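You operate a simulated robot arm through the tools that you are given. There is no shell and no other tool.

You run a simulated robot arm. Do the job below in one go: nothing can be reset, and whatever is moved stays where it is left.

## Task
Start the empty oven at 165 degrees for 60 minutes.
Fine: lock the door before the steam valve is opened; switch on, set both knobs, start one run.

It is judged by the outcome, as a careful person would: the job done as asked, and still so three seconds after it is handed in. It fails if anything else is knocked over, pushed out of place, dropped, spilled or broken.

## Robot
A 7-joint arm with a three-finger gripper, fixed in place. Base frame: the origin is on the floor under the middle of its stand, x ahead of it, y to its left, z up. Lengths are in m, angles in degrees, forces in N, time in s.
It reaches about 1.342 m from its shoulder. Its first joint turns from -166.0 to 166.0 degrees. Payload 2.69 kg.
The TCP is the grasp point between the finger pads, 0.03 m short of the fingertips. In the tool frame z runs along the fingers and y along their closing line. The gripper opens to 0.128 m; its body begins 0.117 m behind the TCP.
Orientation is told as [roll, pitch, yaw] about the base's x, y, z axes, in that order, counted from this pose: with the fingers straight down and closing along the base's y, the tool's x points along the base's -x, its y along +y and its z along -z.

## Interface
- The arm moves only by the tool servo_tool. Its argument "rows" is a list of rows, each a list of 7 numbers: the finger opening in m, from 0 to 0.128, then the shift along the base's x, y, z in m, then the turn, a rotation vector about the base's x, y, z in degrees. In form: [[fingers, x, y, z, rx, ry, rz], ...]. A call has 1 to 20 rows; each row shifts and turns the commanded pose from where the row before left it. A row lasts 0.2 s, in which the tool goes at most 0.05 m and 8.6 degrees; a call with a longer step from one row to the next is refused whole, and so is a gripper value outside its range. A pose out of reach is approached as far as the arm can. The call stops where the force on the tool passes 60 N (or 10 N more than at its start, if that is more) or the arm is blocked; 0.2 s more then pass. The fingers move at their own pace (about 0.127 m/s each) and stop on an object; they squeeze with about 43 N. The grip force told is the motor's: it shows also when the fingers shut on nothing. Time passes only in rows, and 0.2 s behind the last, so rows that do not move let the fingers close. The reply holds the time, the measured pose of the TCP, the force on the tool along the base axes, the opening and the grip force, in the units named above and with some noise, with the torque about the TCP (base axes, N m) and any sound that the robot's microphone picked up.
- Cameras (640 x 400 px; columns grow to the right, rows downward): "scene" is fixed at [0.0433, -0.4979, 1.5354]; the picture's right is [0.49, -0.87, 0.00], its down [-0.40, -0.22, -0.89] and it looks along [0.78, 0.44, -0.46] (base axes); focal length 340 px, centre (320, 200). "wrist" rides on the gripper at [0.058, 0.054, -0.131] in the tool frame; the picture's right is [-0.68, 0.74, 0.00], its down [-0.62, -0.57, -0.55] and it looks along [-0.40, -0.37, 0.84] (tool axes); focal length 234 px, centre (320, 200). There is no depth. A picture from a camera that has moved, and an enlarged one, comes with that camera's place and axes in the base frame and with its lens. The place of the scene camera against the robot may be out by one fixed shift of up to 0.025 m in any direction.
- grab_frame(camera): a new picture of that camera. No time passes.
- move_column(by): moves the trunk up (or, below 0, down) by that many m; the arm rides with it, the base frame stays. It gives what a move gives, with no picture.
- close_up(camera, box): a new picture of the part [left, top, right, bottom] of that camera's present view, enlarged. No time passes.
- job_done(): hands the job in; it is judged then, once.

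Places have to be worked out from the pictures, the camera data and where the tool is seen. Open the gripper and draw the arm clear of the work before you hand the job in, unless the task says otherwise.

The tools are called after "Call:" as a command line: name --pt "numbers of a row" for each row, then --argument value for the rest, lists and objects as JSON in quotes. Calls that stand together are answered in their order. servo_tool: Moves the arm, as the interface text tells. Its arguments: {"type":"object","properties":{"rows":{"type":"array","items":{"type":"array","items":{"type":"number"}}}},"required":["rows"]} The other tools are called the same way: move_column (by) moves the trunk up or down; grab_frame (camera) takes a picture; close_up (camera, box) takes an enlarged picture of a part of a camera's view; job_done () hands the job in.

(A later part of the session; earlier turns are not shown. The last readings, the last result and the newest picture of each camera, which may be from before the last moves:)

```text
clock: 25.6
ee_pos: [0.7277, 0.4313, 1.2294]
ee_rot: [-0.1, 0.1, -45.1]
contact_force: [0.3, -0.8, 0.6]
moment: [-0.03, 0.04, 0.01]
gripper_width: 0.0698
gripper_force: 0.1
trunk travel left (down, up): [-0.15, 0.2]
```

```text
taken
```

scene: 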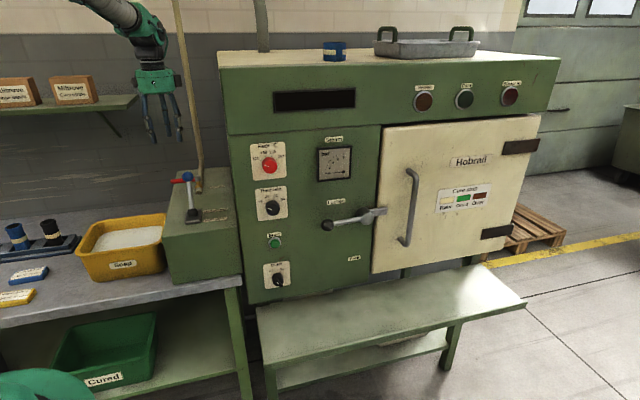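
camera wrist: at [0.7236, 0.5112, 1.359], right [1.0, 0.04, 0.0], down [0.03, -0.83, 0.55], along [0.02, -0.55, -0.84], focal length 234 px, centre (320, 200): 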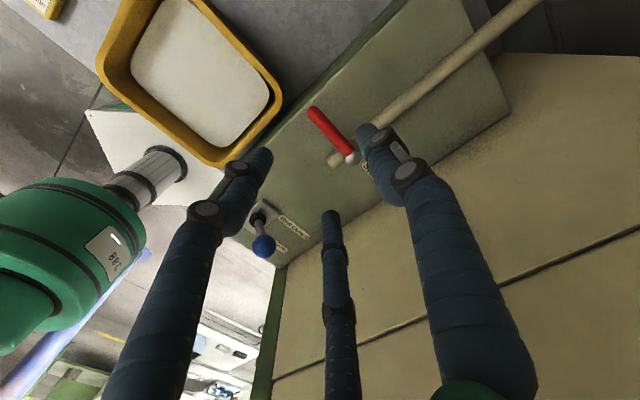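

The measurements repeat: cap at (s=0.272, d=0.820), handle end at s≈0.19, vent ball near (0.656, 0.290, 1.13). I'll close the fingers into a compact bundle, go down just behind the handle, and nudge it gently toward the front (counter-clockwise, the usual opening direction) while watching the force.

Call:
servo_tool --pt "0.0 0.0134 0.0167 0 0 0 0" --pt "0.0 0.0134 0.0167 0 0 0 0" --pt "0.0 0 0 0 0 0 0" --pt "0.0 0 0 0 0 0 0" --pt "0.0 0 0 -0.035 0 0 0" --pt "0.0 0 0 -0.035 0 0 0" --pt "0.0 0 0 -0.03 0 0 0" --pt "0.0 0 0 -0.025 0 0 0"

Call:
grab_frame --camera "wrist"

Call:
close_up --camera "scene" --box '[120, 80, 260, 240]'

```text
clock: 27.4
ee_pos: [0.7518, 0.4656, 1.1069]
ee_rot: [-0.1, 0.0, -45.2]
contact_force: [-0.4, 0.0, 0.4]
moment: [0.02, 0.02, 0.02]
gripper_width: 0.0021
gripper_force: 31.6
trunk travel left (down, up): [-0.15, 0.2]
```

```text
taken
camera wrist: at [0.7489, 0.5455, 1.2374], right [1.0, 0.04, 0.0], down [0.03, -0.83, 0.55], along [0.02, -0.55, -0.84], focal length 234 px, centre (320, 200)
```

wrist: 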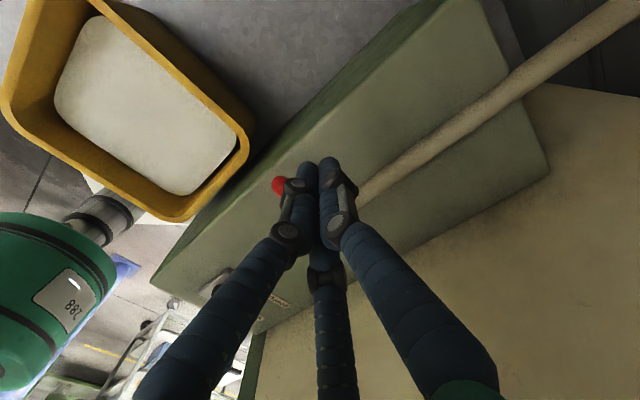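

```text
2.50 times, centred on (190, 160) of scene
camera zoom: at [0.0433, -0.4979, 1.5354], right [0.49, -0.87, 0.0], down [-0.4, -0.22, -0.89], along [0.78, 0.44, -0.46], focal length 851 px, centre (645, 300)
```

zoom: 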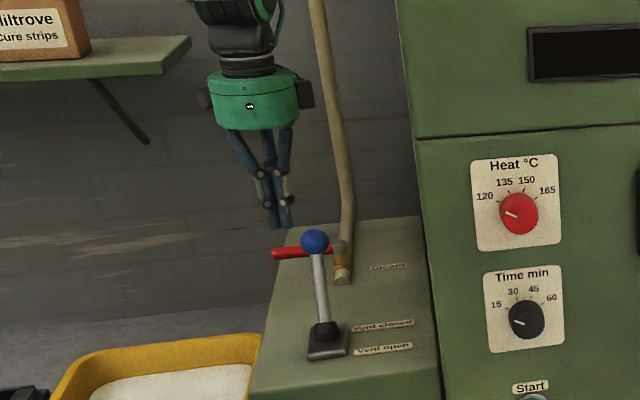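

The bundle is about 4 cm behind the handle axis and its tips are just above handle height. I lower by 0.03 and push slowly toward the front.

Call:
servo_tool --pt "0.0 0 0 -0.015 0 0 0" --pt "0.0 0 0 -0.015 0 0 0" --pt "0.0 -0.004 -0.004 0 0 0 0" --pt "0.0 -0.004 -0.004 0 0 0 0" --pt "0.0 -0.004 -0.004 0 0 0 0"

Call:
grab_frame --camera "wrist"

Call:
close_up --camera "scene" --box '[150, 120, 250, 240]'

```text
clock: 28.6
ee_pos: [0.7404, 0.4546, 1.0776]
ee_rot: [-0.1, 0.0, -45.0]
contact_force: [0.9, -0.4, 0.6]
moment: [0.01, -0.01, 0.0]
gripper_width: 0.0021
gripper_force: 31.2
trunk travel left (down, up): [-0.15, 0.2]
```

```text
taken
camera wrist: at [0.7372, 0.5339, 1.208], right [1.0, 0.04, 0.0], down [0.03, -0.83, 0.55], along [0.02, -0.55, -0.84], focal length 234 px, centre (320, 200)
```

wrist: 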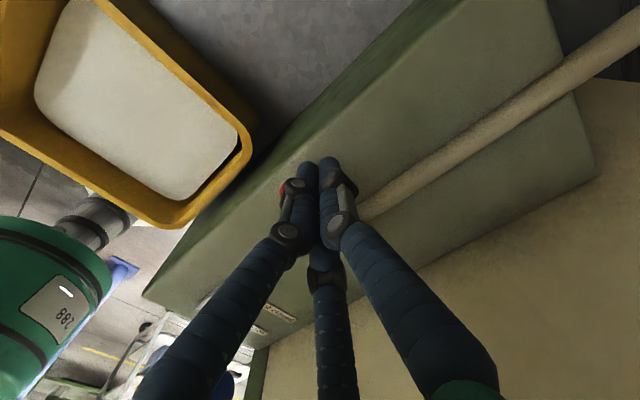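

```text
3.33 times, centred on (200, 180) of scene
camera zoom: at [0.0433, -0.4979, 1.5354], right [0.49, -0.87, 0.0], down [-0.4, -0.22, -0.89], along [0.78, 0.44, -0.46], focal length 1134 px, centre (720, 267)
```

zoom: 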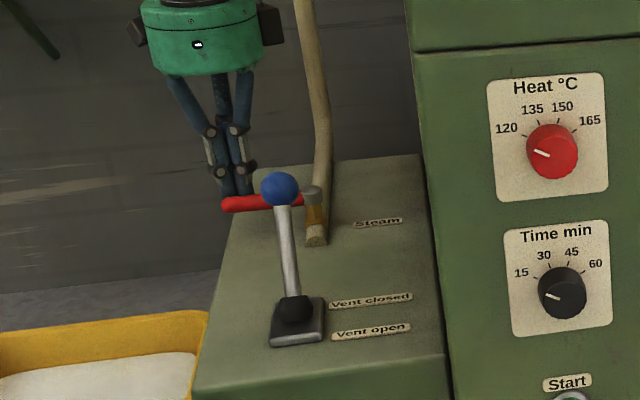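

There's almost no force yet, and the bundle should be just touching the handle. I push a bit more in small steps.

Call:
servo_tool --pt "0.0 -0.0035 -0.0035 0 0 0 0" --pt "0.0 -0.0035 -0.0035 0 0 0 0" --pt "0.0 -0.0035 -0.0035 0 0 0 0"

Call:
grab_frame --camera "wrist"

Call:
close_up --camera "scene" --box '[150, 120, 250, 240]'

```text
clock: 29.4
ee_pos: [0.7287, 0.4426, 1.0766]
ee_rot: [-0.1, -0.1, -45.2]
contact_force: [-0.5, -0.2, 0.1]
moment: [0.01, -0.01, 0.04]
gripper_width: 0.0024
gripper_force: 31.7
trunk travel left (down, up): [-0.15, 0.2]
```

```text
taken
camera wrist: at [0.7265, 0.5221, 1.2066], right [1.0, 0.04, 0.0], down [0.03, -0.83, 0.55], along [0.02, -0.55, -0.84], focal length 234 px, centre (320, 200)
```

wrist: 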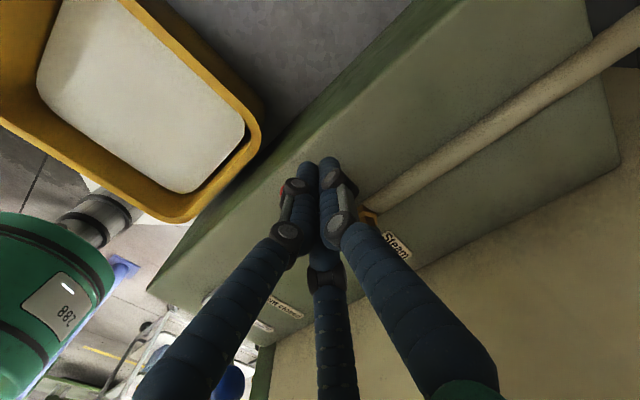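

```text
3.33 times, centred on (200, 180) of scene
camera zoom: at [0.0433, -0.4979, 1.5354], right [0.49, -0.87, 0.0], down [-0.4, -0.22, -0.89], along [0.78, 0.44, -0.46], focal length 1134 px, centre (720, 267)
```

zoom: 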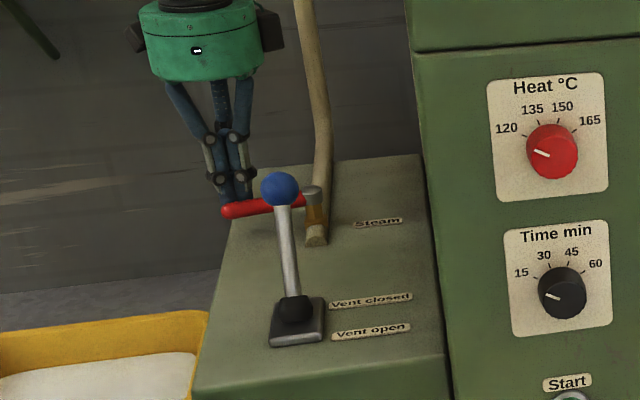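

The handle is turning freely toward the front, about 12 degrees so far with no resistance. I continue along the arc around the stem.

Call:
servo_tool --pt "0.0 -0.0087 -0.0084 0 0 0 0" --pt "0.0 -0.0073 -0.0097 0 0 0 0" --pt "0.0 -0.0054 -0.011 0 0 0 0" --pt "0.0 -0.0034 -0.0116 0 0 0 0"

Call:
grab_frame --camera "wrist"

Call:
close_up --camera "scene" --box '[150, 120, 250, 240]'

```text
clock: 30.4
ee_pos: [0.7054, 0.4015, 1.0766]
ee_rot: [0.1, -0.1, -45.1]
contact_force: [0.1, -0.1, -0.6]
moment: [0.03, 0.0, 0.02]
gripper_width: 0.002
gripper_force: 31.1
trunk travel left (down, up): [-0.15, 0.2]
```

```text
taken
camera wrist: at [0.7025, 0.4818, 1.2072], right [1.0, 0.04, 0.0], down [0.03, -0.83, 0.55], along [0.02, -0.55, -0.84], focal length 234 px, centre (320, 200)
```

wrist: 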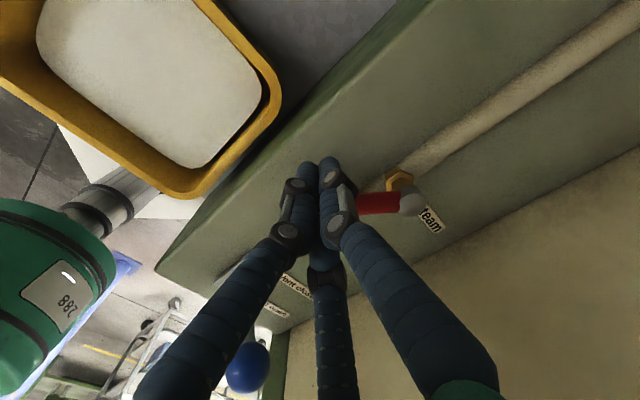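

```text
3.33 times, centred on (200, 180) of scene
camera zoom: at [0.0433, -0.4979, 1.5354], right [0.49, -0.87, 0.0], down [-0.4, -0.22, -0.89], along [0.78, 0.44, -0.46], focal length 1134 px, centre (720, 267)
```

zoom: 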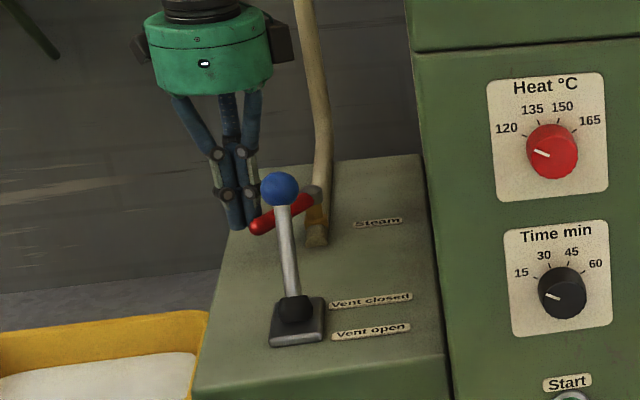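

The handle is at about 50 degrees and still moves freely, and the vent ball is clear of the fingers. I continue to alignment with the pipe.

Call:
servo_tool --pt "0.0 -0.0014 -0.012 0 0 0 0" --pt "0.0 0.0008 -0.0121 0 0 0 0" --pt "0.0 0.0028 -0.0117 0 0 0 0" --pt "0.0 0.0037 -0.009 0 0 0 0"

Call:
grab_frame --camera "wrist"

Call:
close_up --camera "scene" --box '[150, 120, 250, 240]'

Call:
close_up --camera "scene" --box '[310, 60, 540, 200]'

```text
clock: 31.4
ee_pos: [0.7101, 0.3566, 1.0756]
ee_rot: [0.0, -0.1, -45.0]
contact_force: [0.8, 0.4, -0.9]
moment: [-0.02, -0.03, 0.01]
gripper_width: 0.0019
gripper_force: 30.9
trunk travel left (down, up): [-0.15, 0.2]
```

```text
taken
camera wrist: at [0.7074, 0.4365, 1.2063], right [1.0, 0.04, 0.0], down [0.03, -0.83, 0.55], along [0.02, -0.55, -0.84], focal length 234 px, centre (320, 200)
```

wrist: 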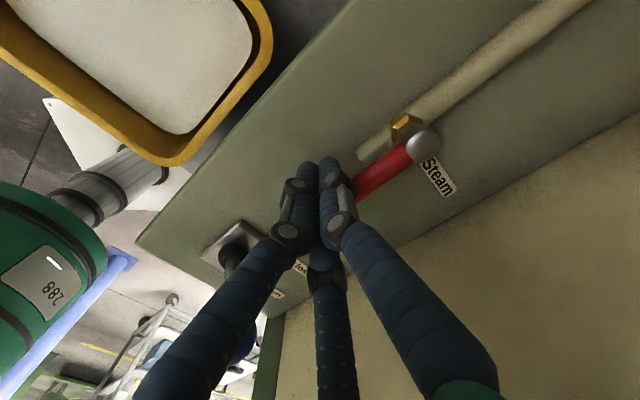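

```text
3.33 times, centred on (200, 180) of scene
camera zoom: at [0.0433, -0.4979, 1.5354], right [0.49, -0.87, 0.0], down [-0.4, -0.22, -0.89], along [0.78, 0.44, -0.46], focal length 1134 px, centre (720, 267)
```

zoom: 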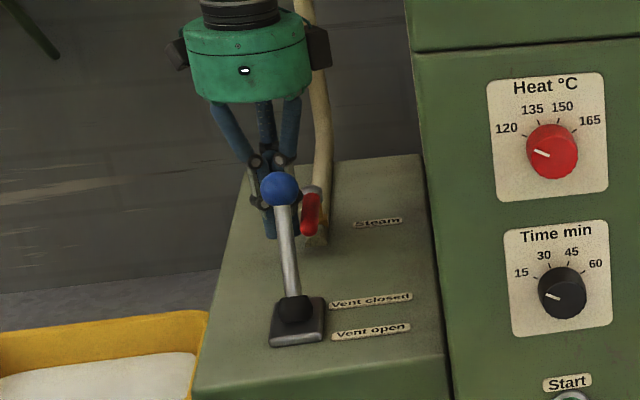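

```text
2.78 times, centred on (425, 130) of scene
camera zoom: at [0.0433, -0.4979, 1.5354], right [0.49, -0.87, 0.0], down [-0.4, -0.22, -0.89], along [0.78, 0.44, -0.46], focal length 947 px, centre (28, 395)
```

zoom: 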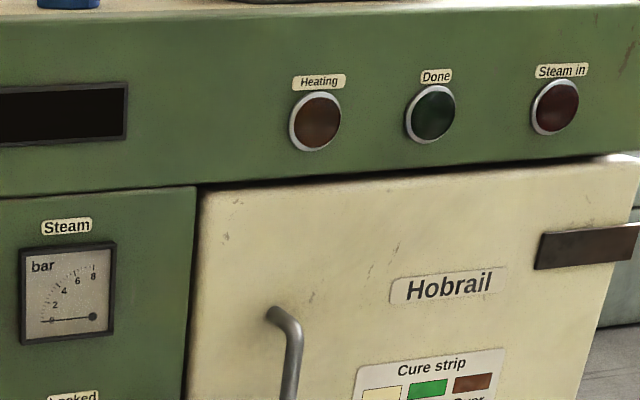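

The handle is nearly along the pipe. The gauge still reads 0, so I push the last bit to the end stop.

Call:
servo_tool --pt "0.0 0.0035 -0.0055 0 0 0 0" --pt "0.0 0.0035 -0.0045 0 0 0 0" --pt "0.0 0.0035 -0.0035 0 0 0 0"

Call:
grab_frame --camera "wrist"

Call:
close_up --camera "scene" --box '[310, 60, 540, 200]'

```text
clock: 32.0
ee_pos: [0.7122, 0.3546, 1.0756]
ee_rot: [-0.2, 0.3, -44.8]
contact_force: [-18.1, 23.9, 1.5]
moment: [0.7, 0.02, -0.07]
gripper_width: 0.0018
gripper_force: 31.4
trunk travel left (down, up): [-0.15, 0.2]
stopped in row 3: the force on the tool passed its limit at 66 N (the readings are from after the stop); the commanded pose is now the measured one
```

```text
taken
camera wrist: at [0.7092, 0.4341, 1.2067], right [1.0, 0.04, 0.0], down [0.04, -0.84, 0.55], along [0.02, -0.55, -0.84], focal length 234 px, centre (320, 200)
```

wrist: 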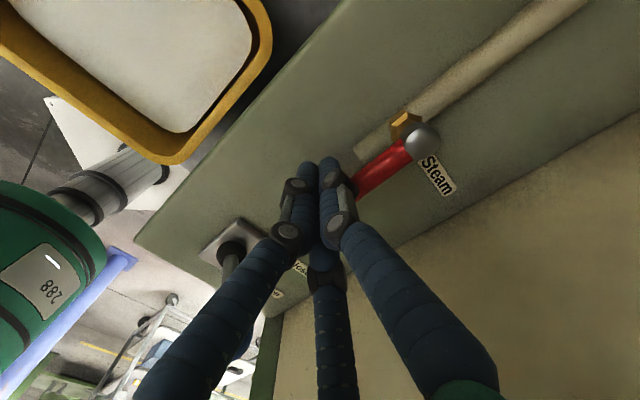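

```text
2.78 times, centred on (425, 130) of scene
camera zoom: at [0.0433, -0.4979, 1.5354], right [0.49, -0.87, 0.0], down [-0.4, -0.22, -0.89], along [0.78, 0.44, -0.46], focal length 947 px, centre (28, 395)
```

zoom: 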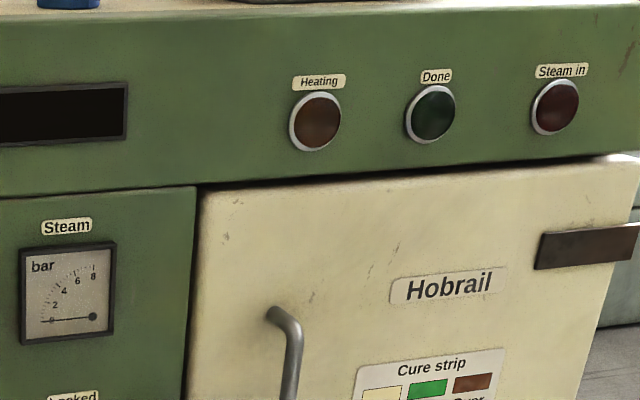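

The handle hit a firm stop along the pipe, so the valve is fully open. I ease off to the left, lift straight up and check the state.

Call:
servo_tool --pt "0.0 -0.007 0.007 0 0 0 0" --pt "0.0 -0.007 0.007 0 0 0 0" --pt "0.0 0 0 0.03 0 0 0" --pt "0.0 0 0 0.045 0 0 0" --pt "0.0 0 0 0.045 0 0 0" --pt "0.0 0 0 0.045 0 0 0" --pt "0.0 0 0 0.045 0 0 0" --pt "0.0 0 0 0.045 0 0 0"

Call:
grab_frame --camera "wrist"

Call:
grab_frame --camera "scene"

Call:
close_up --camera "scene" --box '[150, 130, 360, 260]'

```text
clock: 33.9
ee_pos: [0.6987, 0.365, 1.3307]
ee_rot: [-0.1, 0.3, -45.0]
contact_force: [-0.7, -0.3, -0.9]
moment: [0.02, 0.0, 0.0]
gripper_width: 0.0022
gripper_force: 31.5
trunk travel left (down, up): [-0.15, 0.2]
```

```text
taken
camera wrist: at [0.6963, 0.4451, 1.4622], right [1.0, 0.04, 0.0], down [0.04, -0.84, 0.55], along [0.02, -0.55, -0.84], focal length 234 px, centre (320, 200)
```

wrist: 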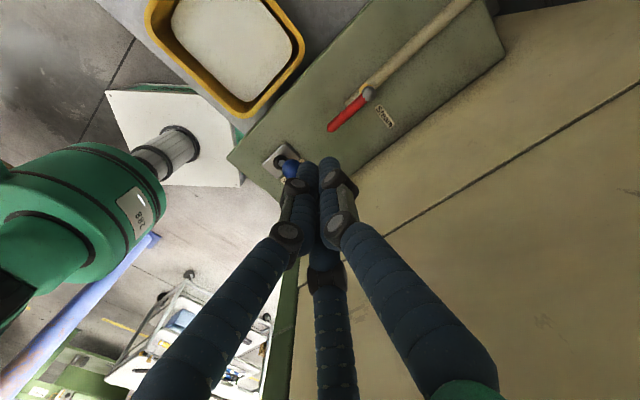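

```text
taken
```

scene: 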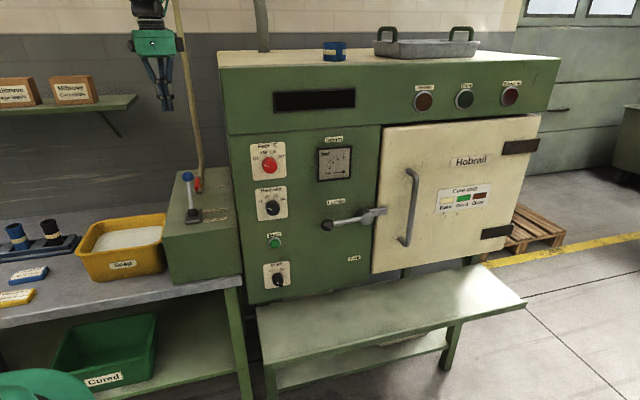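

```text
3.05 times, centred on (255, 195) of scene
camera zoom: at [0.0433, -0.4979, 1.5354], right [0.49, -0.87, 0.0], down [-0.4, -0.22, -0.89], along [0.78, 0.44, -0.46], focal length 1037 px, centre (518, 215)
```

zoom: 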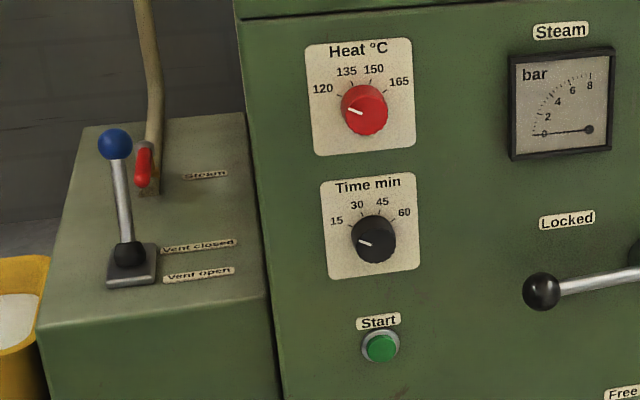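

The red handle now lies along the pipe and nothing else has been disturbed. I retreat in front of the box, turn the tool back to face the panel, and move to view the oven switch.

Call:
servo_tool --pt "0.0 -0.0314 -0.0314 0.005 0 0 0" --pt "0.0 -0.0314 -0.0314 0.005 0 0 0" --pt "0.0 -0.0314 -0.0314 0.005 0 0 0" --pt "0.0 -0.0314 -0.0314 0.005 0 0 0" --pt "0.0 -0.0314 -0.0314 0.005 0 0 0" --pt "0.0 -0.0314 -0.0314 0.005 0 0 0" --pt "0.0 -0.0314 -0.0314 0.005 0 0 0" --pt "0.0 -0.0314 -0.0314 0.005 0 0 0" --pt "0.0 -0.0314 -0.0314 0.005 0 0 0"

Call:
servo_tool --pt "0.03 0.01 -0.01 0 5.785 -5.785 0" --pt "0.03 0.01 -0.01 0 5.785 -5.785 0" --pt "0.03 0.01 -0.01 0 5.785 -5.785 0" --pt "0.03 0.01 -0.01 0 5.785 -5.785 0" --pt "0.03 0.01 -0.01 0 5.785 -5.785 0" --pt "0.03 0.01 -0.01 -0.02 5.785 -5.785 0" --pt "0.03 0.01 -0.01 -0.04 5.785 -5.785 0" --pt "0.03 0.007 -0.013 -0.045 5.785 -5.785 0" --pt "0.03 0.007 -0.013 -0.045 5.785 -5.785 0" --pt "0.03 0.007 -0.013 -0.045 5.785 -5.785 0" --pt "0.03 0.007 -0.013 -0.045 5.785 -5.785 0" --pt "0.03 0.0 -0.01 -0.045 0 0 0" --pt "0.03 0.0 -0.01 -0.045 0 0 0"

Call:
grab_frame --camera "wrist"

Call:
grab_frame --camera "scene"

```text
clock: 35.9
ee_pos: [0.4192, 0.0819, 1.3761]
ee_rot: [0.0, 0.2, -44.9]
contact_force: [-0.3, -0.8, 0.3]
moment: [0.0, 0.02, -0.04]
gripper_width: 0.0019
gripper_force: 31.2
trunk travel left (down, up): [-0.15, 0.2]
```

```text
clock: 38.6
ee_pos: [0.514, -0.0585, 1.0472]
ee_rot: [90.0, 0.0, -44.7]
contact_force: [0.9, 0.1, 0.6]
moment: [-0.03, 0.03, -0.06]
gripper_width: 0.03
gripper_force: 0.0
trunk travel left (down, up): [-0.15, 0.2]
```

```text
taken
camera wrist: at [0.3814, -0.1099, 1.1001], right [0.48, -0.48, 0.74], down [0.05, -0.82, -0.56], along [0.88, 0.31, -0.37], focal length 234 px, centre (320, 200)
```

wrist: 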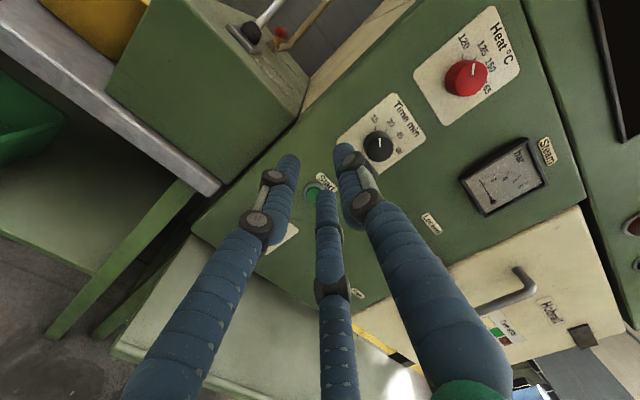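

```text
taken
```

scene: 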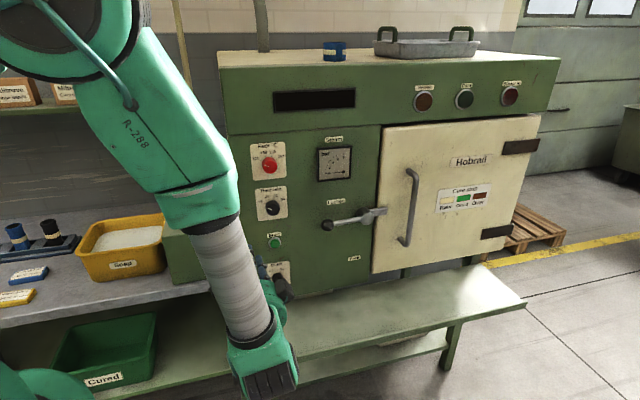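

The hand is facing the panel now. I rotate the roll so the camera sits on top, open the fingers, and move in front of the oven switch for a close look.

Call:
servo_tool --pt "0.09 0.0072 -0.0134 -0.0234 4.95 4.95 0" --pt "0.09 0.0072 -0.0134 -0.0234 4.95 4.95 0" --pt "0.09 0.0072 -0.0134 -0.0234 4.95 4.95 0" --pt "0.09 0.0072 -0.0134 -0.0234 4.95 4.95 0" --pt "0.09 0.0072 -0.0134 -0.0234 4.95 4.95 0"

Call:
grab_frame --camera "wrist"

```text
clock: 39.9
ee_pos: [0.5509, -0.1256, 0.9267]
ee_rot: [90.2, 35.1, -44.7]
contact_force: [0.3, 0.5, 0.6]
moment: [0.02, 0.04, -0.03]
gripper_width: 0.0897
gripper_force: 0.1
trunk travel left (down, up): [-0.15, 0.2]
```

```text
taken
camera wrist: at [0.446, -0.207, 1.0037], right [0.69, -0.69, 0.21], down [-0.26, -0.51, -0.82], along [0.67, 0.51, -0.53], focal length 234 px, centre (320, 200)
```

wrist: 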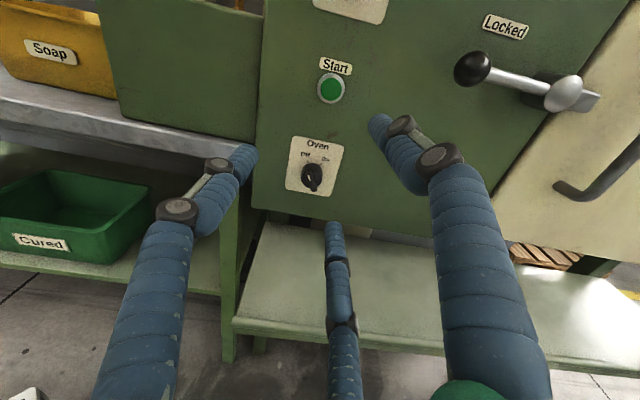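

This view of the Oven switch and Start button is clear. I'll enlarge it to see the switch's shape and marks.

Call:
close_up --camera "wrist" --box '[280, 130, 350, 200]'

Call:
close_up --camera "wrist" --box '[260, 40, 400, 220]'

```text
5.71 times, centred on (315, 165) of wrist
camera zoom: at [0.446, -0.207, 1.0037], right [0.69, -0.69, 0.21], down [-0.26, -0.51, -0.82], along [0.67, 0.51, -0.53], focal length 1338 px, centre (349, 400)
```

zoom: 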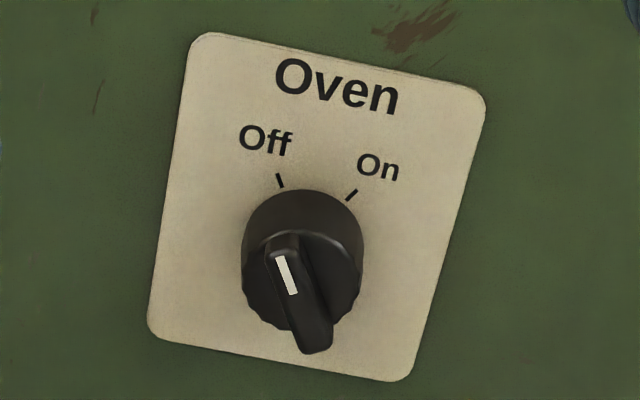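

```text
2.22 times, centred on (330, 130) of wrist
camera zoom: at [0.446, -0.207, 1.0037], right [0.69, -0.69, 0.21], down [-0.26, -0.51, -0.82], along [0.67, 0.51, -0.53], focal length 520 px, centre (298, 356)
```

zoom: 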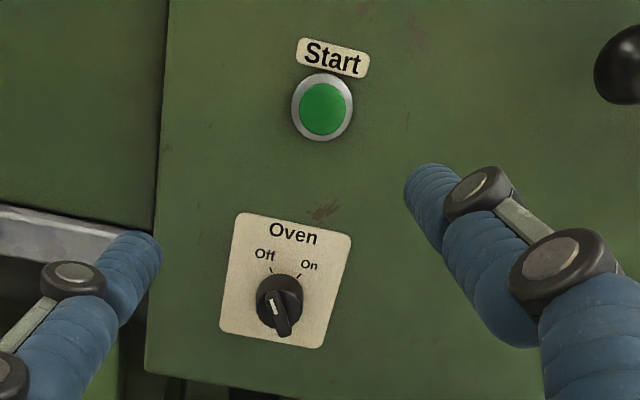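

The switch is a round knob with a bar. Its pointer is on "Off" (about -35°) and "On" is about +35°, so it needs a 70° clockwise turn. I place its axis at s≈0.484, z≈0.838. I roll the hand back 55° to leave travel and move to a pre-grasp in front of it.

Call:
servo_tool --pt "0.09 0.0086 0.0074 -0.0127 -5.556 -5.556 0" --pt "0.09 0.0086 0.0074 -0.0127 -5.556 -5.556 0" --pt "0.09 0.0086 0.0074 -0.0127 -5.556 -5.556 0" --pt "0.09 0.0086 0.0074 -0.0127 -5.556 -5.556 0" --pt "0.09 0.0086 0.0074 -0.0127 -5.556 -5.556 0" --pt "0.09 0.0086 0.0074 -0.0127 -5.556 -5.556 0" --pt "0.09 0.0086 0.0074 -0.0127 -5.556 -5.556 0"

Call:
grab_frame --camera "wrist"

Call:
grab_frame --camera "scene"

```text
clock: 41.5
ee_pos: [0.6123, -0.0739, 0.841]
ee_rot: [89.8, -20.2, -44.7]
contact_force: [-0.4, 0.7, 0.7]
moment: [-0.05, -0.01, 0.01]
gripper_width: 0.0902
gripper_force: 0.1
trunk travel left (down, up): [-0.15, 0.2]
```

```text
taken
camera wrist: at [0.4673, -0.1149, 0.8703], right [0.27, -0.27, 0.92], down [0.16, -0.93, -0.32], along [0.95, 0.24, -0.21], focal length 234 px, centre (320, 200)
```

wrist: 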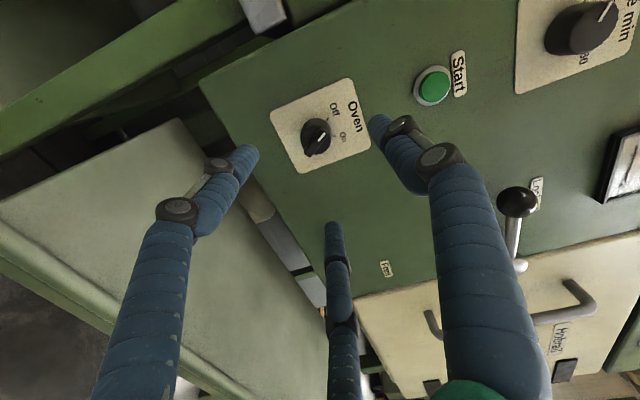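

```text
taken
```

scene: 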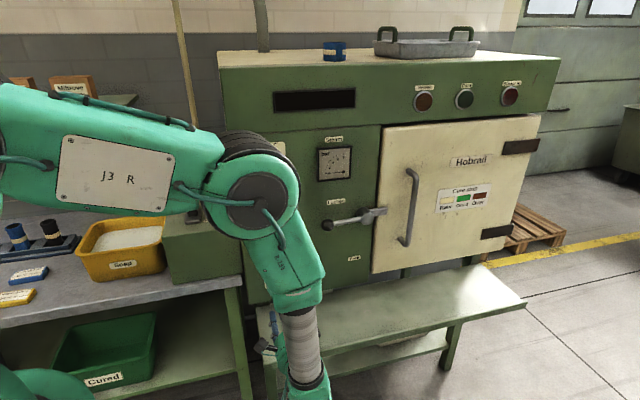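

Both views agree within a few mm: s≈0.482, z≈0.836. I advance to d≈0.47 around the knob with the fingers still open and check centring before closing.

Call:
servo_tool --pt "0.08 0.0145 0.017 -0.002 0 0 0" --pt "0.08 0.0145 0.017 -0.002 0 0 0" --pt "0.08 0.016 0.016 0 0 0 0" --pt "0.08 0.016 0.016 0 0 0 0"

Call:
grab_frame --camera "wrist"

```text
clock: 42.5
ee_pos: [0.6726, -0.0079, 0.8352]
ee_rot: [89.9, -20.1, -44.7]
contact_force: [-1.4, 0.0, 0.0]
moment: [0.02, 0.04, 0.04]
gripper_width: 0.0797
gripper_force: 0.1
trunk travel left (down, up): [-0.15, 0.2]
```

```text
taken
camera wrist: at [0.529, -0.049, 0.8658], right [0.27, -0.27, 0.92], down [0.16, -0.93, -0.32], along [0.95, 0.24, -0.21], focal length 234 px, centre (320, 200)
```

wrist: 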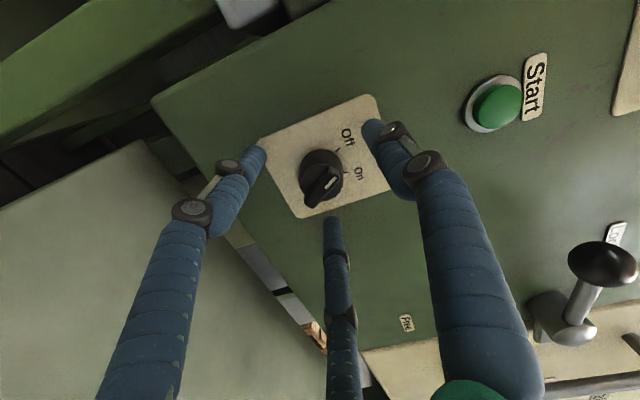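

The knob is centred between the three fingers. I close on it.

Call:
servo_tool --pt "0.06 0 0 0 0 0 0" --pt "0.045 0 0 0 0 0 0" --pt "0.03 0 0 0 0 0 0" --pt "0.02 0 0 0 0 0 0" --pt "0.02 0 0 0 0 0 0"

Call:
close_up --camera "wrist" --box '[220, 80, 440, 250]'

```text
clock: 43.6
ee_pos: [0.6735, -0.0086, 0.8348]
ee_rot: [90.0, -20.1, -44.9]
contact_force: [15.3, -16.1, -3.9]
moment: [-0.23, 0.21, -0.6]
gripper_width: 0.0348
gripper_force: 10.6
trunk travel left (down, up): [-0.15, 0.2]
```

```text
2.35 times, centred on (330, 165) of wrist
camera zoom: at [0.5303, -0.0502, 0.8658], right [0.27, -0.27, 0.92], down [0.16, -0.93, -0.32], along [0.95, 0.24, -0.21], focal length 551 px, centre (296, 282)
```

zoom: 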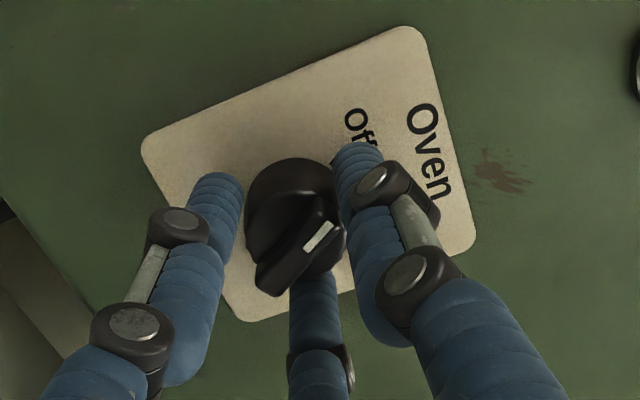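

The grip is off-centre: a 22 N sideways push along +r says the knob axis is a few mm right of the TCP. I shift the hand slightly right to centre the grip.

Call:
servo_tool --pt "0.02 0.0014 -0.0014 0 0 0 0" --pt "0.02 0.0014 -0.0014 0 0 0 0" --pt "0.02 0.0 0.0 0 0 0 0"

```text
clock: 44.5
ee_pos: [0.6745, -0.01, 0.8355]
ee_rot: [89.8, -19.9, -44.6]
contact_force: [5.0, 2.2, -0.8]
moment: [0.09, -0.05, 0.03]
gripper_width: 0.0326
gripper_force: 17.0
trunk travel left (down, up): [-0.15, 0.2]
```

The side force is gone and the knob is now properly held (centre s≈0.484, z≈0.8355, diameter about 33 mm). I squeeze fully and rotate clockwise, listening for a click.

Call:
servo_tool --pt "0.0 0 0 0 0 0 0" --pt "0.0 0 0 0 0 0 0" --pt "0.0 0 0 0 4.95 4.95 0" --pt "0.0 0 0 0 4.95 4.95 0" --pt "0.0 0 0 0 4.95 4.95 0" --pt "0.0 0 0 0 4.95 4.95 0" --pt "0.0 0 0 0 4.95 4.95 0"

Call:
close_up --camera "wrist" --box '[220, 80, 440, 250]'

```text
clock: 46.0
ee_pos: [0.6753, -0.0109, 0.8356]
ee_rot: [89.9, 15.0, -44.7]
contact_force: [-1.8, 13.1, -5.6]
moment: [-0.2, 0.23, 0.43]
gripper_width: 0.032
gripper_force: 45.3
trunk travel left (down, up): [-0.15, 0.2]
```

```text
2.35 times, centred on (330, 165) of wrist
camera zoom: at [0.5532, -0.0734, 0.9018], right [0.6, -0.59, 0.54], down [-0.07, -0.7, -0.71], along [0.8, 0.39, -0.46], focal length 551 px, centre (296, 282)
```

zoom: 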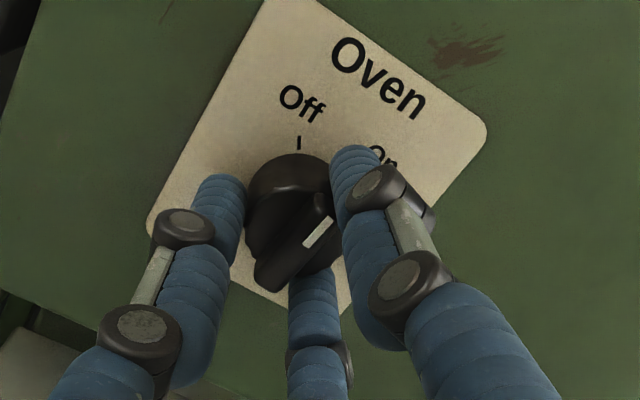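

The knob is turning with the hand, about 35° so far. I continue the remaining 35° to "On".

Call:
servo_tool --pt "0.0 0 0 0 4.95 4.95 0" --pt "0.0 0 0 0 4.95 4.95 0" --pt "0.0 0 0 0 4.95 4.95 0" --pt "0.0 0 0 0 4.95 4.95 0" --pt "0.0 0 0 0 4.95 4.95 0"

Call:
close_up --camera "wrist" --box '[220, 80, 440, 250]'

Call:
grab_frame --camera "scene"

```text
clock: 47.2
ee_pos: [0.675, -0.0112, 0.8345]
ee_rot: [90.2, 50.0, -44.7]
contact_force: [-9.6, 10.7, -7.6]
moment: [-0.45, -0.1, 0.52]
gripper_width: 0.0319
gripper_force: 44.9
trunk travel left (down, up): [-0.15, 0.2]
```

```text
2.35 times, centred on (330, 165) of wrist
camera zoom: at [0.5854, -0.1064, 0.9137], right [0.71, -0.7, -0.05], down [-0.41, -0.36, -0.84], along [0.57, 0.61, -0.55], focal length 551 px, centre (296, 282)
```

zoom: 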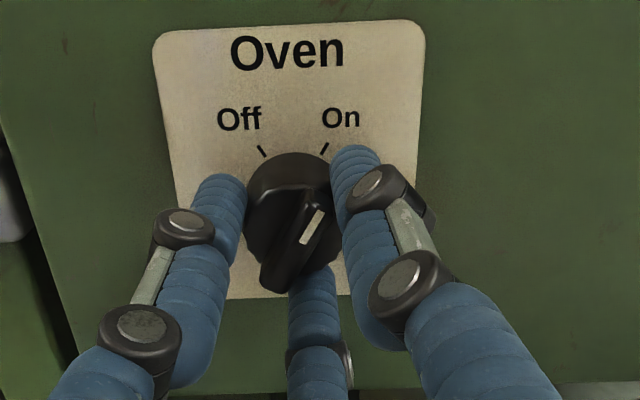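

```text
taken
```

scene: 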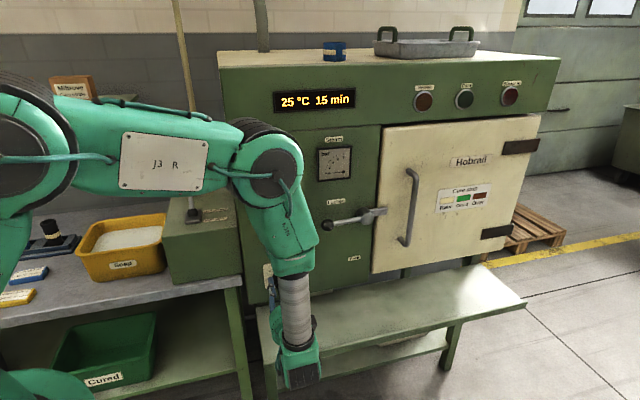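

The display now reads "25 °C 15 min", so the oven is on. I release the knob and back straight out.

Call:
servo_tool --pt "0.08 0 0 0 0 0 0" --pt "0.08 0 0 0 0 0 0" --pt "0.08 -0.02 -0.02 0 0 0 0" --pt "0.08 -0.02 -0.02 0 0 0 0" --pt "0.08 -0.02 -0.02 0 0 0 0" --pt "0.08 -0.02 -0.02 0 0 0 0"

Call:
grab_frame --camera "wrist"

Call:
close_up --camera "wrist" --box '[220, 60, 440, 230]'

Call:
close_up --camera "scene" --box '[230, 60, 540, 230]'

```text
clock: 48.6
ee_pos: [0.595, -0.0926, 0.8351]
ee_rot: [90.3, 49.8, -44.6]
contact_force: [-0.1, 0.2, 0.3]
moment: [0.01, -0.02, -0.04]
gripper_width: 0.0803
gripper_force: 0.1
trunk travel left (down, up): [-0.15, 0.2]
```

```text
taken
camera wrist: at [0.5054, -0.1873, 0.9144], right [0.71, -0.7, -0.04], down [-0.41, -0.36, -0.84], along [0.57, 0.61, -0.55], focal length 234 px, centre (320, 200)
```

wrist: 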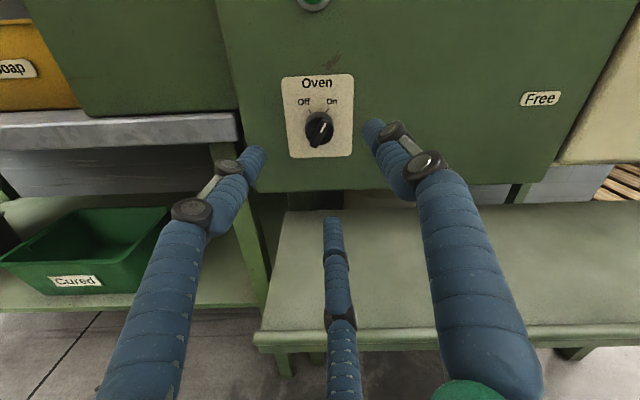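

```text
2.35 times, centred on (330, 145) of wrist
camera zoom: at [0.5054, -0.1873, 0.9144], right [0.71, -0.7, -0.04], down [-0.41, -0.36, -0.84], along [0.57, 0.61, -0.55], focal length 551 px, centre (296, 329)
```

zoom: 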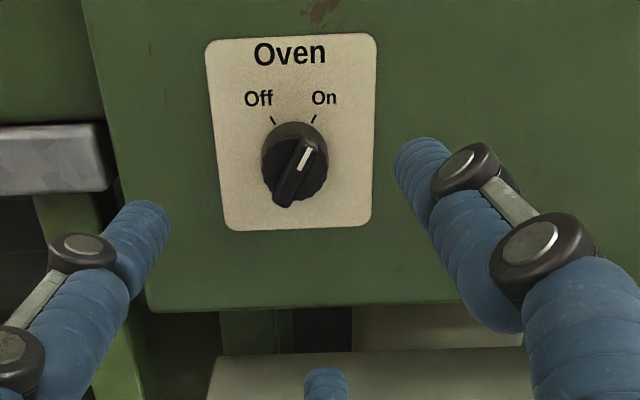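

```text
2.06 times, centred on (385, 145) of scene
camera zoom: at [0.0433, -0.4979, 1.5354], right [0.49, -0.87, 0.0], down [-0.4, -0.22, -0.89], along [0.78, 0.44, -0.46], focal length 702 px, centre (186, 314)
```

zoom: 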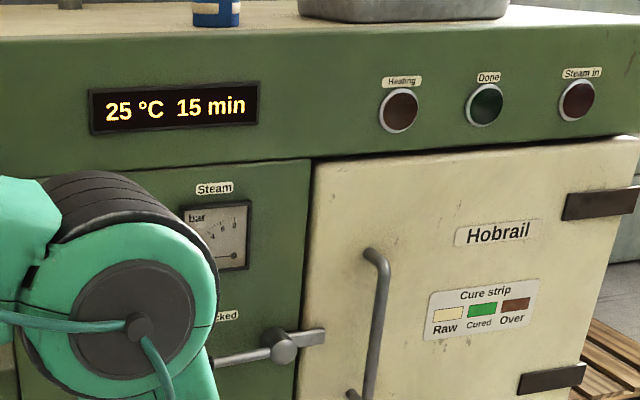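

The switch pointer is on "On" and the display is live. I move up in front of the Time knob for a close view.

Call:
servo_tool --pt "0.08 -0.005 -0.005 0.042 0 0 0" --pt "0.08 -0.005 -0.005 0.042 0 0 0" --pt "0.08 0 0 0.042 0 0 0" --pt "0.08 0 0 0.042 0 0 0" --pt "0.08 0 0 0.042 0 0 0" --pt "0.08 0 0 0.04 0 0 0"

Call:
grab_frame --camera "wrist"

Call:
close_up --camera "wrist" --box '[260, 60, 380, 180]'

```text
clock: 50.0
ee_pos: [0.5851, -0.1023, 1.0869]
ee_rot: [90.3, 50.0, -44.6]
contact_force: [0.0, 0.6, -0.6]
moment: [0.01, -0.03, 0.02]
gripper_width: 0.0799
gripper_force: 0.1
trunk travel left (down, up): [-0.15, 0.2]
```

```text
taken
camera wrist: at [0.4951, -0.1975, 1.1649], right [0.71, -0.7, -0.05], down [-0.41, -0.36, -0.84], along [0.57, 0.61, -0.55], focal length 234 px, centre (320, 200)
```

wrist: 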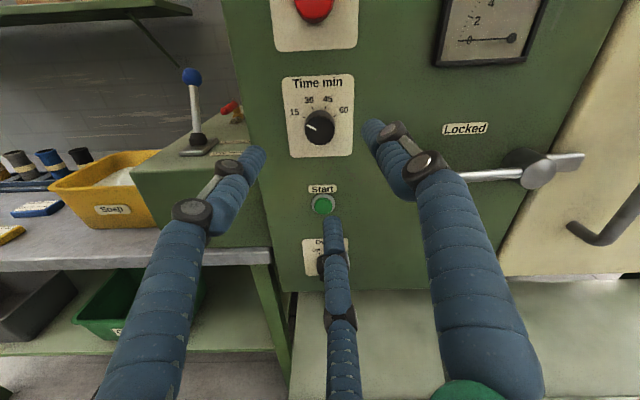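

```text
3.33 times, centred on (320, 120) of wrist
camera zoom: at [0.4951, -0.1975, 1.1649], right [0.71, -0.7, -0.05], down [-0.41, -0.36, -0.84], along [0.57, 0.61, -0.55], focal length 781 px, centre (320, 467)
```

zoom: 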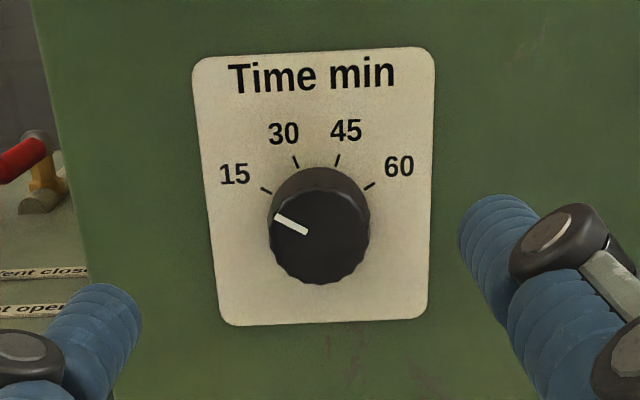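

The Time dial marks are at -60, -20, +20 and +60 degrees and the pointer is at 15, so it needs 120° clockwise. The knob axis is at s≈0.485, z≈1.086. I roll the hand back 70° and move to a pre-grasp. I'll turn it in two grips.

Call:
servo_tool --pt "0.08 0.003 0.003 0 -5.5 -5.5 0" --pt "0.08 0.003 0.003 0 -5.5 -5.5 0" --pt "0.08 0.003 0.003 0 -5.5 -5.5 0" --pt "0.08 0.003 0.003 0 -5.5 -5.5 0" --pt "0.08 0.003 0.003 0 -5.5 -5.5 0" --pt "0.08 0.003 0.003 0 -5.5 -5.5 0" --pt "0.08 0.003 0.003 0 -5.5 -5.5 0" --pt "0.08 0.003 0.003 0 -5.5 -5.5 0" --pt "0.08 0.003 0.003 0 -5.5 -5.5 0"

Call:
grab_frame --camera "wrist"

```text
clock: 52.0
ee_pos: [0.6125, -0.0748, 1.0862]
ee_rot: [89.9, -20.3, -44.8]
contact_force: [-0.2, 0.3, 0.2]
moment: [0.01, -0.01, 0.01]
gripper_width: 0.0803
gripper_force: 0.0
trunk travel left (down, up): [-0.15, 0.2]
```

```text
taken
camera wrist: at [0.4682, -0.1158, 1.1161], right [0.27, -0.27, 0.92], down [0.16, -0.93, -0.32], along [0.95, 0.24, -0.21], focal length 234 px, centre (320, 200)
```

wrist: 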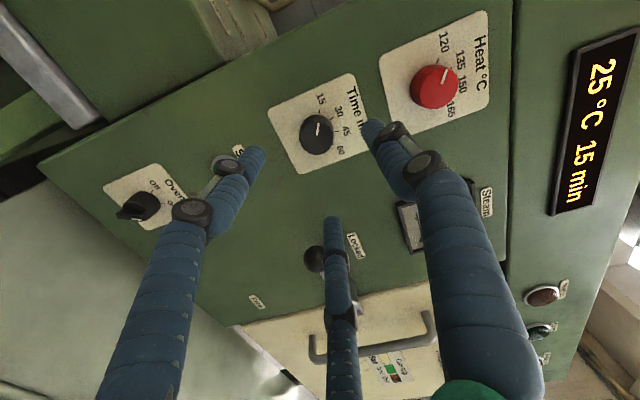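

The knob is centred in front of the hand, and I can also read the display from here. I advance around the Time knob and close on it gently.

Call:
servo_tool --pt "0.08 0.0157 0.0162 -0.001 0 0 0" --pt "0.08 0.0157 0.0162 -0.001 0 0 0" --pt "0.08 0.0157 0.0162 0 0 0 0" --pt "0.08 0.0155 0.016 0 0 0 0" --pt "0.06 0 0 0 0 0 0" --pt "0.045 0 0 0 0 0 0" --pt "0.03 0 0 0 0 0 0" --pt "0.03 0 0 0 0 0 0"

Call:
close_up --camera "wrist" --box '[220, 80, 440, 250]'

```text
clock: 53.9
ee_pos: [0.675, -0.0107, 1.0827]
ee_rot: [89.9, -20.0, -44.9]
contact_force: [4.6, -4.1, -1.8]
moment: [-0.08, 0.07, -0.19]
gripper_width: 0.0363
gripper_force: 4.8
trunk travel left (down, up): [-0.15, 0.2]
```

```text
2.35 times, centred on (330, 165) of wrist
camera zoom: at [0.5309, -0.0519, 1.1127], right [0.27, -0.27, 0.92], down [0.16, -0.93, -0.32], along [0.95, 0.24, -0.21], focal length 551 px, centre (296, 282)
```

zoom: 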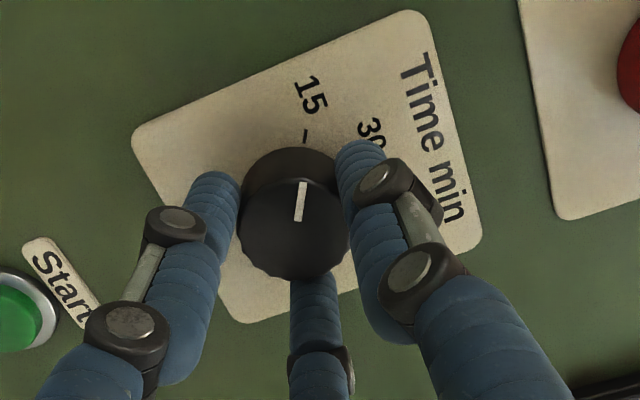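

A light +r force shows that one finger touched first, so I shift about 2 mm right, squeeze fully, and turn the first 30° or so.

Call:
servo_tool --pt "0.02 0.0013 -0.0013 0.0005 0 0 0" --pt "0.02 0 0 0 0 0 0" --pt "0.0 0 0 0 0 0 0" --pt "0.0 0 0 0 0 0 0" --pt "0.0 0 0 0 4.95 4.95 0" --pt "0.0 0 0 0 4.95 4.95 0" --pt "0.0 0 0 0 4.95 4.95 0" --pt "0.0 0 0 0 4.95 4.95 0"

Call:
grab_frame --camera "wrist"

```text
clock: 55.6
ee_pos: [0.6753, -0.0109, 1.0819]
ee_rot: [90.0, 8.1, -44.8]
contact_force: [-27.9, -9.3, -29.6]
moment: [-0.67, 0.56, 0.24]
gripper_width: 0.0356
gripper_force: 45.3
trunk travel left (down, up): [-0.15, 0.2]
```

```text
taken
camera wrist: at [0.5476, -0.0684, 1.1435], right [0.55, -0.54, 0.63], down [-0.01, -0.76, -0.65], along [0.83, 0.35, -0.43], focal length 234 px, centre (320, 200)
```

wrist: 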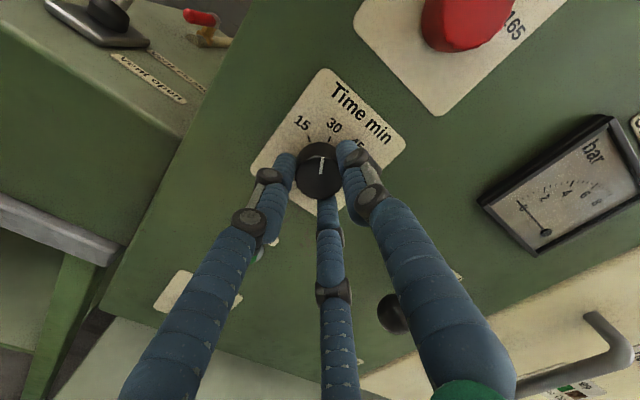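

The knob is turning and the pointer is still aligned with the fingers. The reaction (about -30 N in z, -13 N along r) says the axis sits slightly lower and left of the TCP. I ease the hand that way and continue.

Call:
servo_tool --pt "0.0 -0.0006 0.0006 -0.0015 0 0 0" --pt "0.0 0 0 -0.001 0 0 0" --pt "0.0 0 0 0 0 0 0"

```text
clock: 56.5
ee_pos: [0.6748, -0.011, 1.0826]
ee_rot: [90.1, 8.0, -44.7]
contact_force: [-33.9, -14.5, -20.9]
moment: [-0.47, 0.43, 0.35]
gripper_width: 0.0356
gripper_force: 45.3
trunk travel left (down, up): [-0.15, 0.2]
```

The load along -n is still about 34 N, probably the fingers squeezing a tapered knob. I back off 2 mm along -n and lower a touch to relax it.

Call:
servo_tool --pt "0.0 -0.0012 -0.0012 -0.001 0 0 0" --pt "0.0 -0.0008 -0.0008 -0.0005 0 0 0" --pt "0.0 0 0 0 0 0 0"

```text
clock: 57.2
ee_pos: [0.6757, -0.0113, 1.082]
ee_rot: [90.1, 7.7, -44.7]
contact_force: [3.8, 24.9, 1.7]
moment: [0.13, -0.15, 0.82]
gripper_width: 0.0356
gripper_force: 44.8
trunk travel left (down, up): [-0.15, 0.2]
```

The forces are now balanced and small. I continue turning another 42° in this grip.

Call:
servo_tool --pt "0.0 0.0 0.0004 0 4.95 4.95 0" --pt "0.0 0 0 0 4.95 4.95 0" --pt "0.0 0 0 0 4.95 4.95 0" --pt "0.0 0 0 0 4.95 4.95 0" --pt "0.0 0 0 0 4.95 4.95 0" --pt "0.0 0 0 0 4.95 4.95 0"

Call:
grab_frame --camera "wrist"

Call:
grab_frame --camera "scene"

```text
clock: 58.6
ee_pos: [0.6747, -0.011, 1.0807]
ee_rot: [90.4, 49.8, -44.6]
contact_force: [19.5, 23.9, 25.8]
moment: [0.46, -0.47, 0.17]
gripper_width: 0.0357
gripper_force: 44.9
trunk travel left (down, up): [-0.15, 0.2]
```

```text
taken
camera wrist: at [0.5847, -0.1065, 1.1601], right [0.71, -0.7, -0.04], down [-0.41, -0.36, -0.84], along [0.57, 0.61, -0.54], focal length 234 px, centre (320, 200)
```

wrist: 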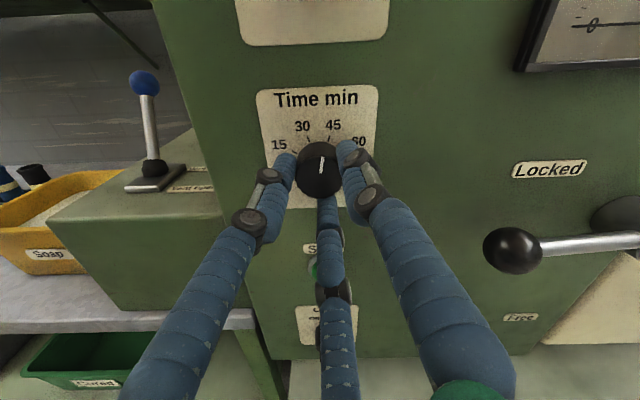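

```text
taken
```

scene: 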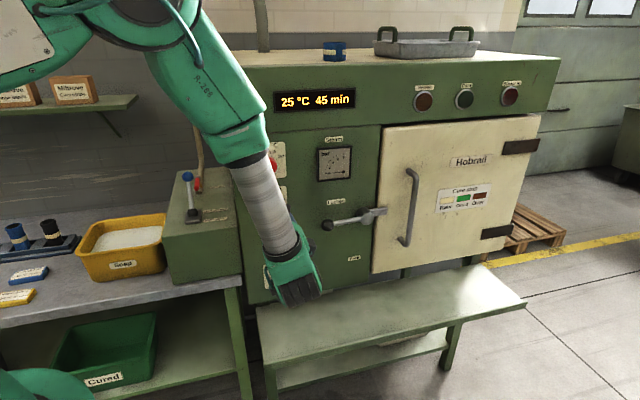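

The display shows 45 min, so the dial is following. I relieve the side load (shift up and forward about 1 mm) and keep turning in the same grip to see if the wrist has range left.

Call:
servo_tool --pt "0.0 0.0007 0.0007 0.0015 0 0 0" --pt "0.0 0 0 0 4.95 4.95 0" --pt "0.0 0 0 0 4.95 4.95 0" --pt "0.0 0 0 0 4.95 4.95 0"

```text
clock: 59.6
ee_pos: [0.6745, -0.0108, 1.0827]
ee_rot: [90.7, 71.0, -44.3]
contact_force: [1.4, 6.5, 15.1]
moment: [0.2, -0.18, -0.08]
gripper_width: 0.0357
gripper_force: 45.3
trunk travel left (down, up): [-0.15, 0.2]
```

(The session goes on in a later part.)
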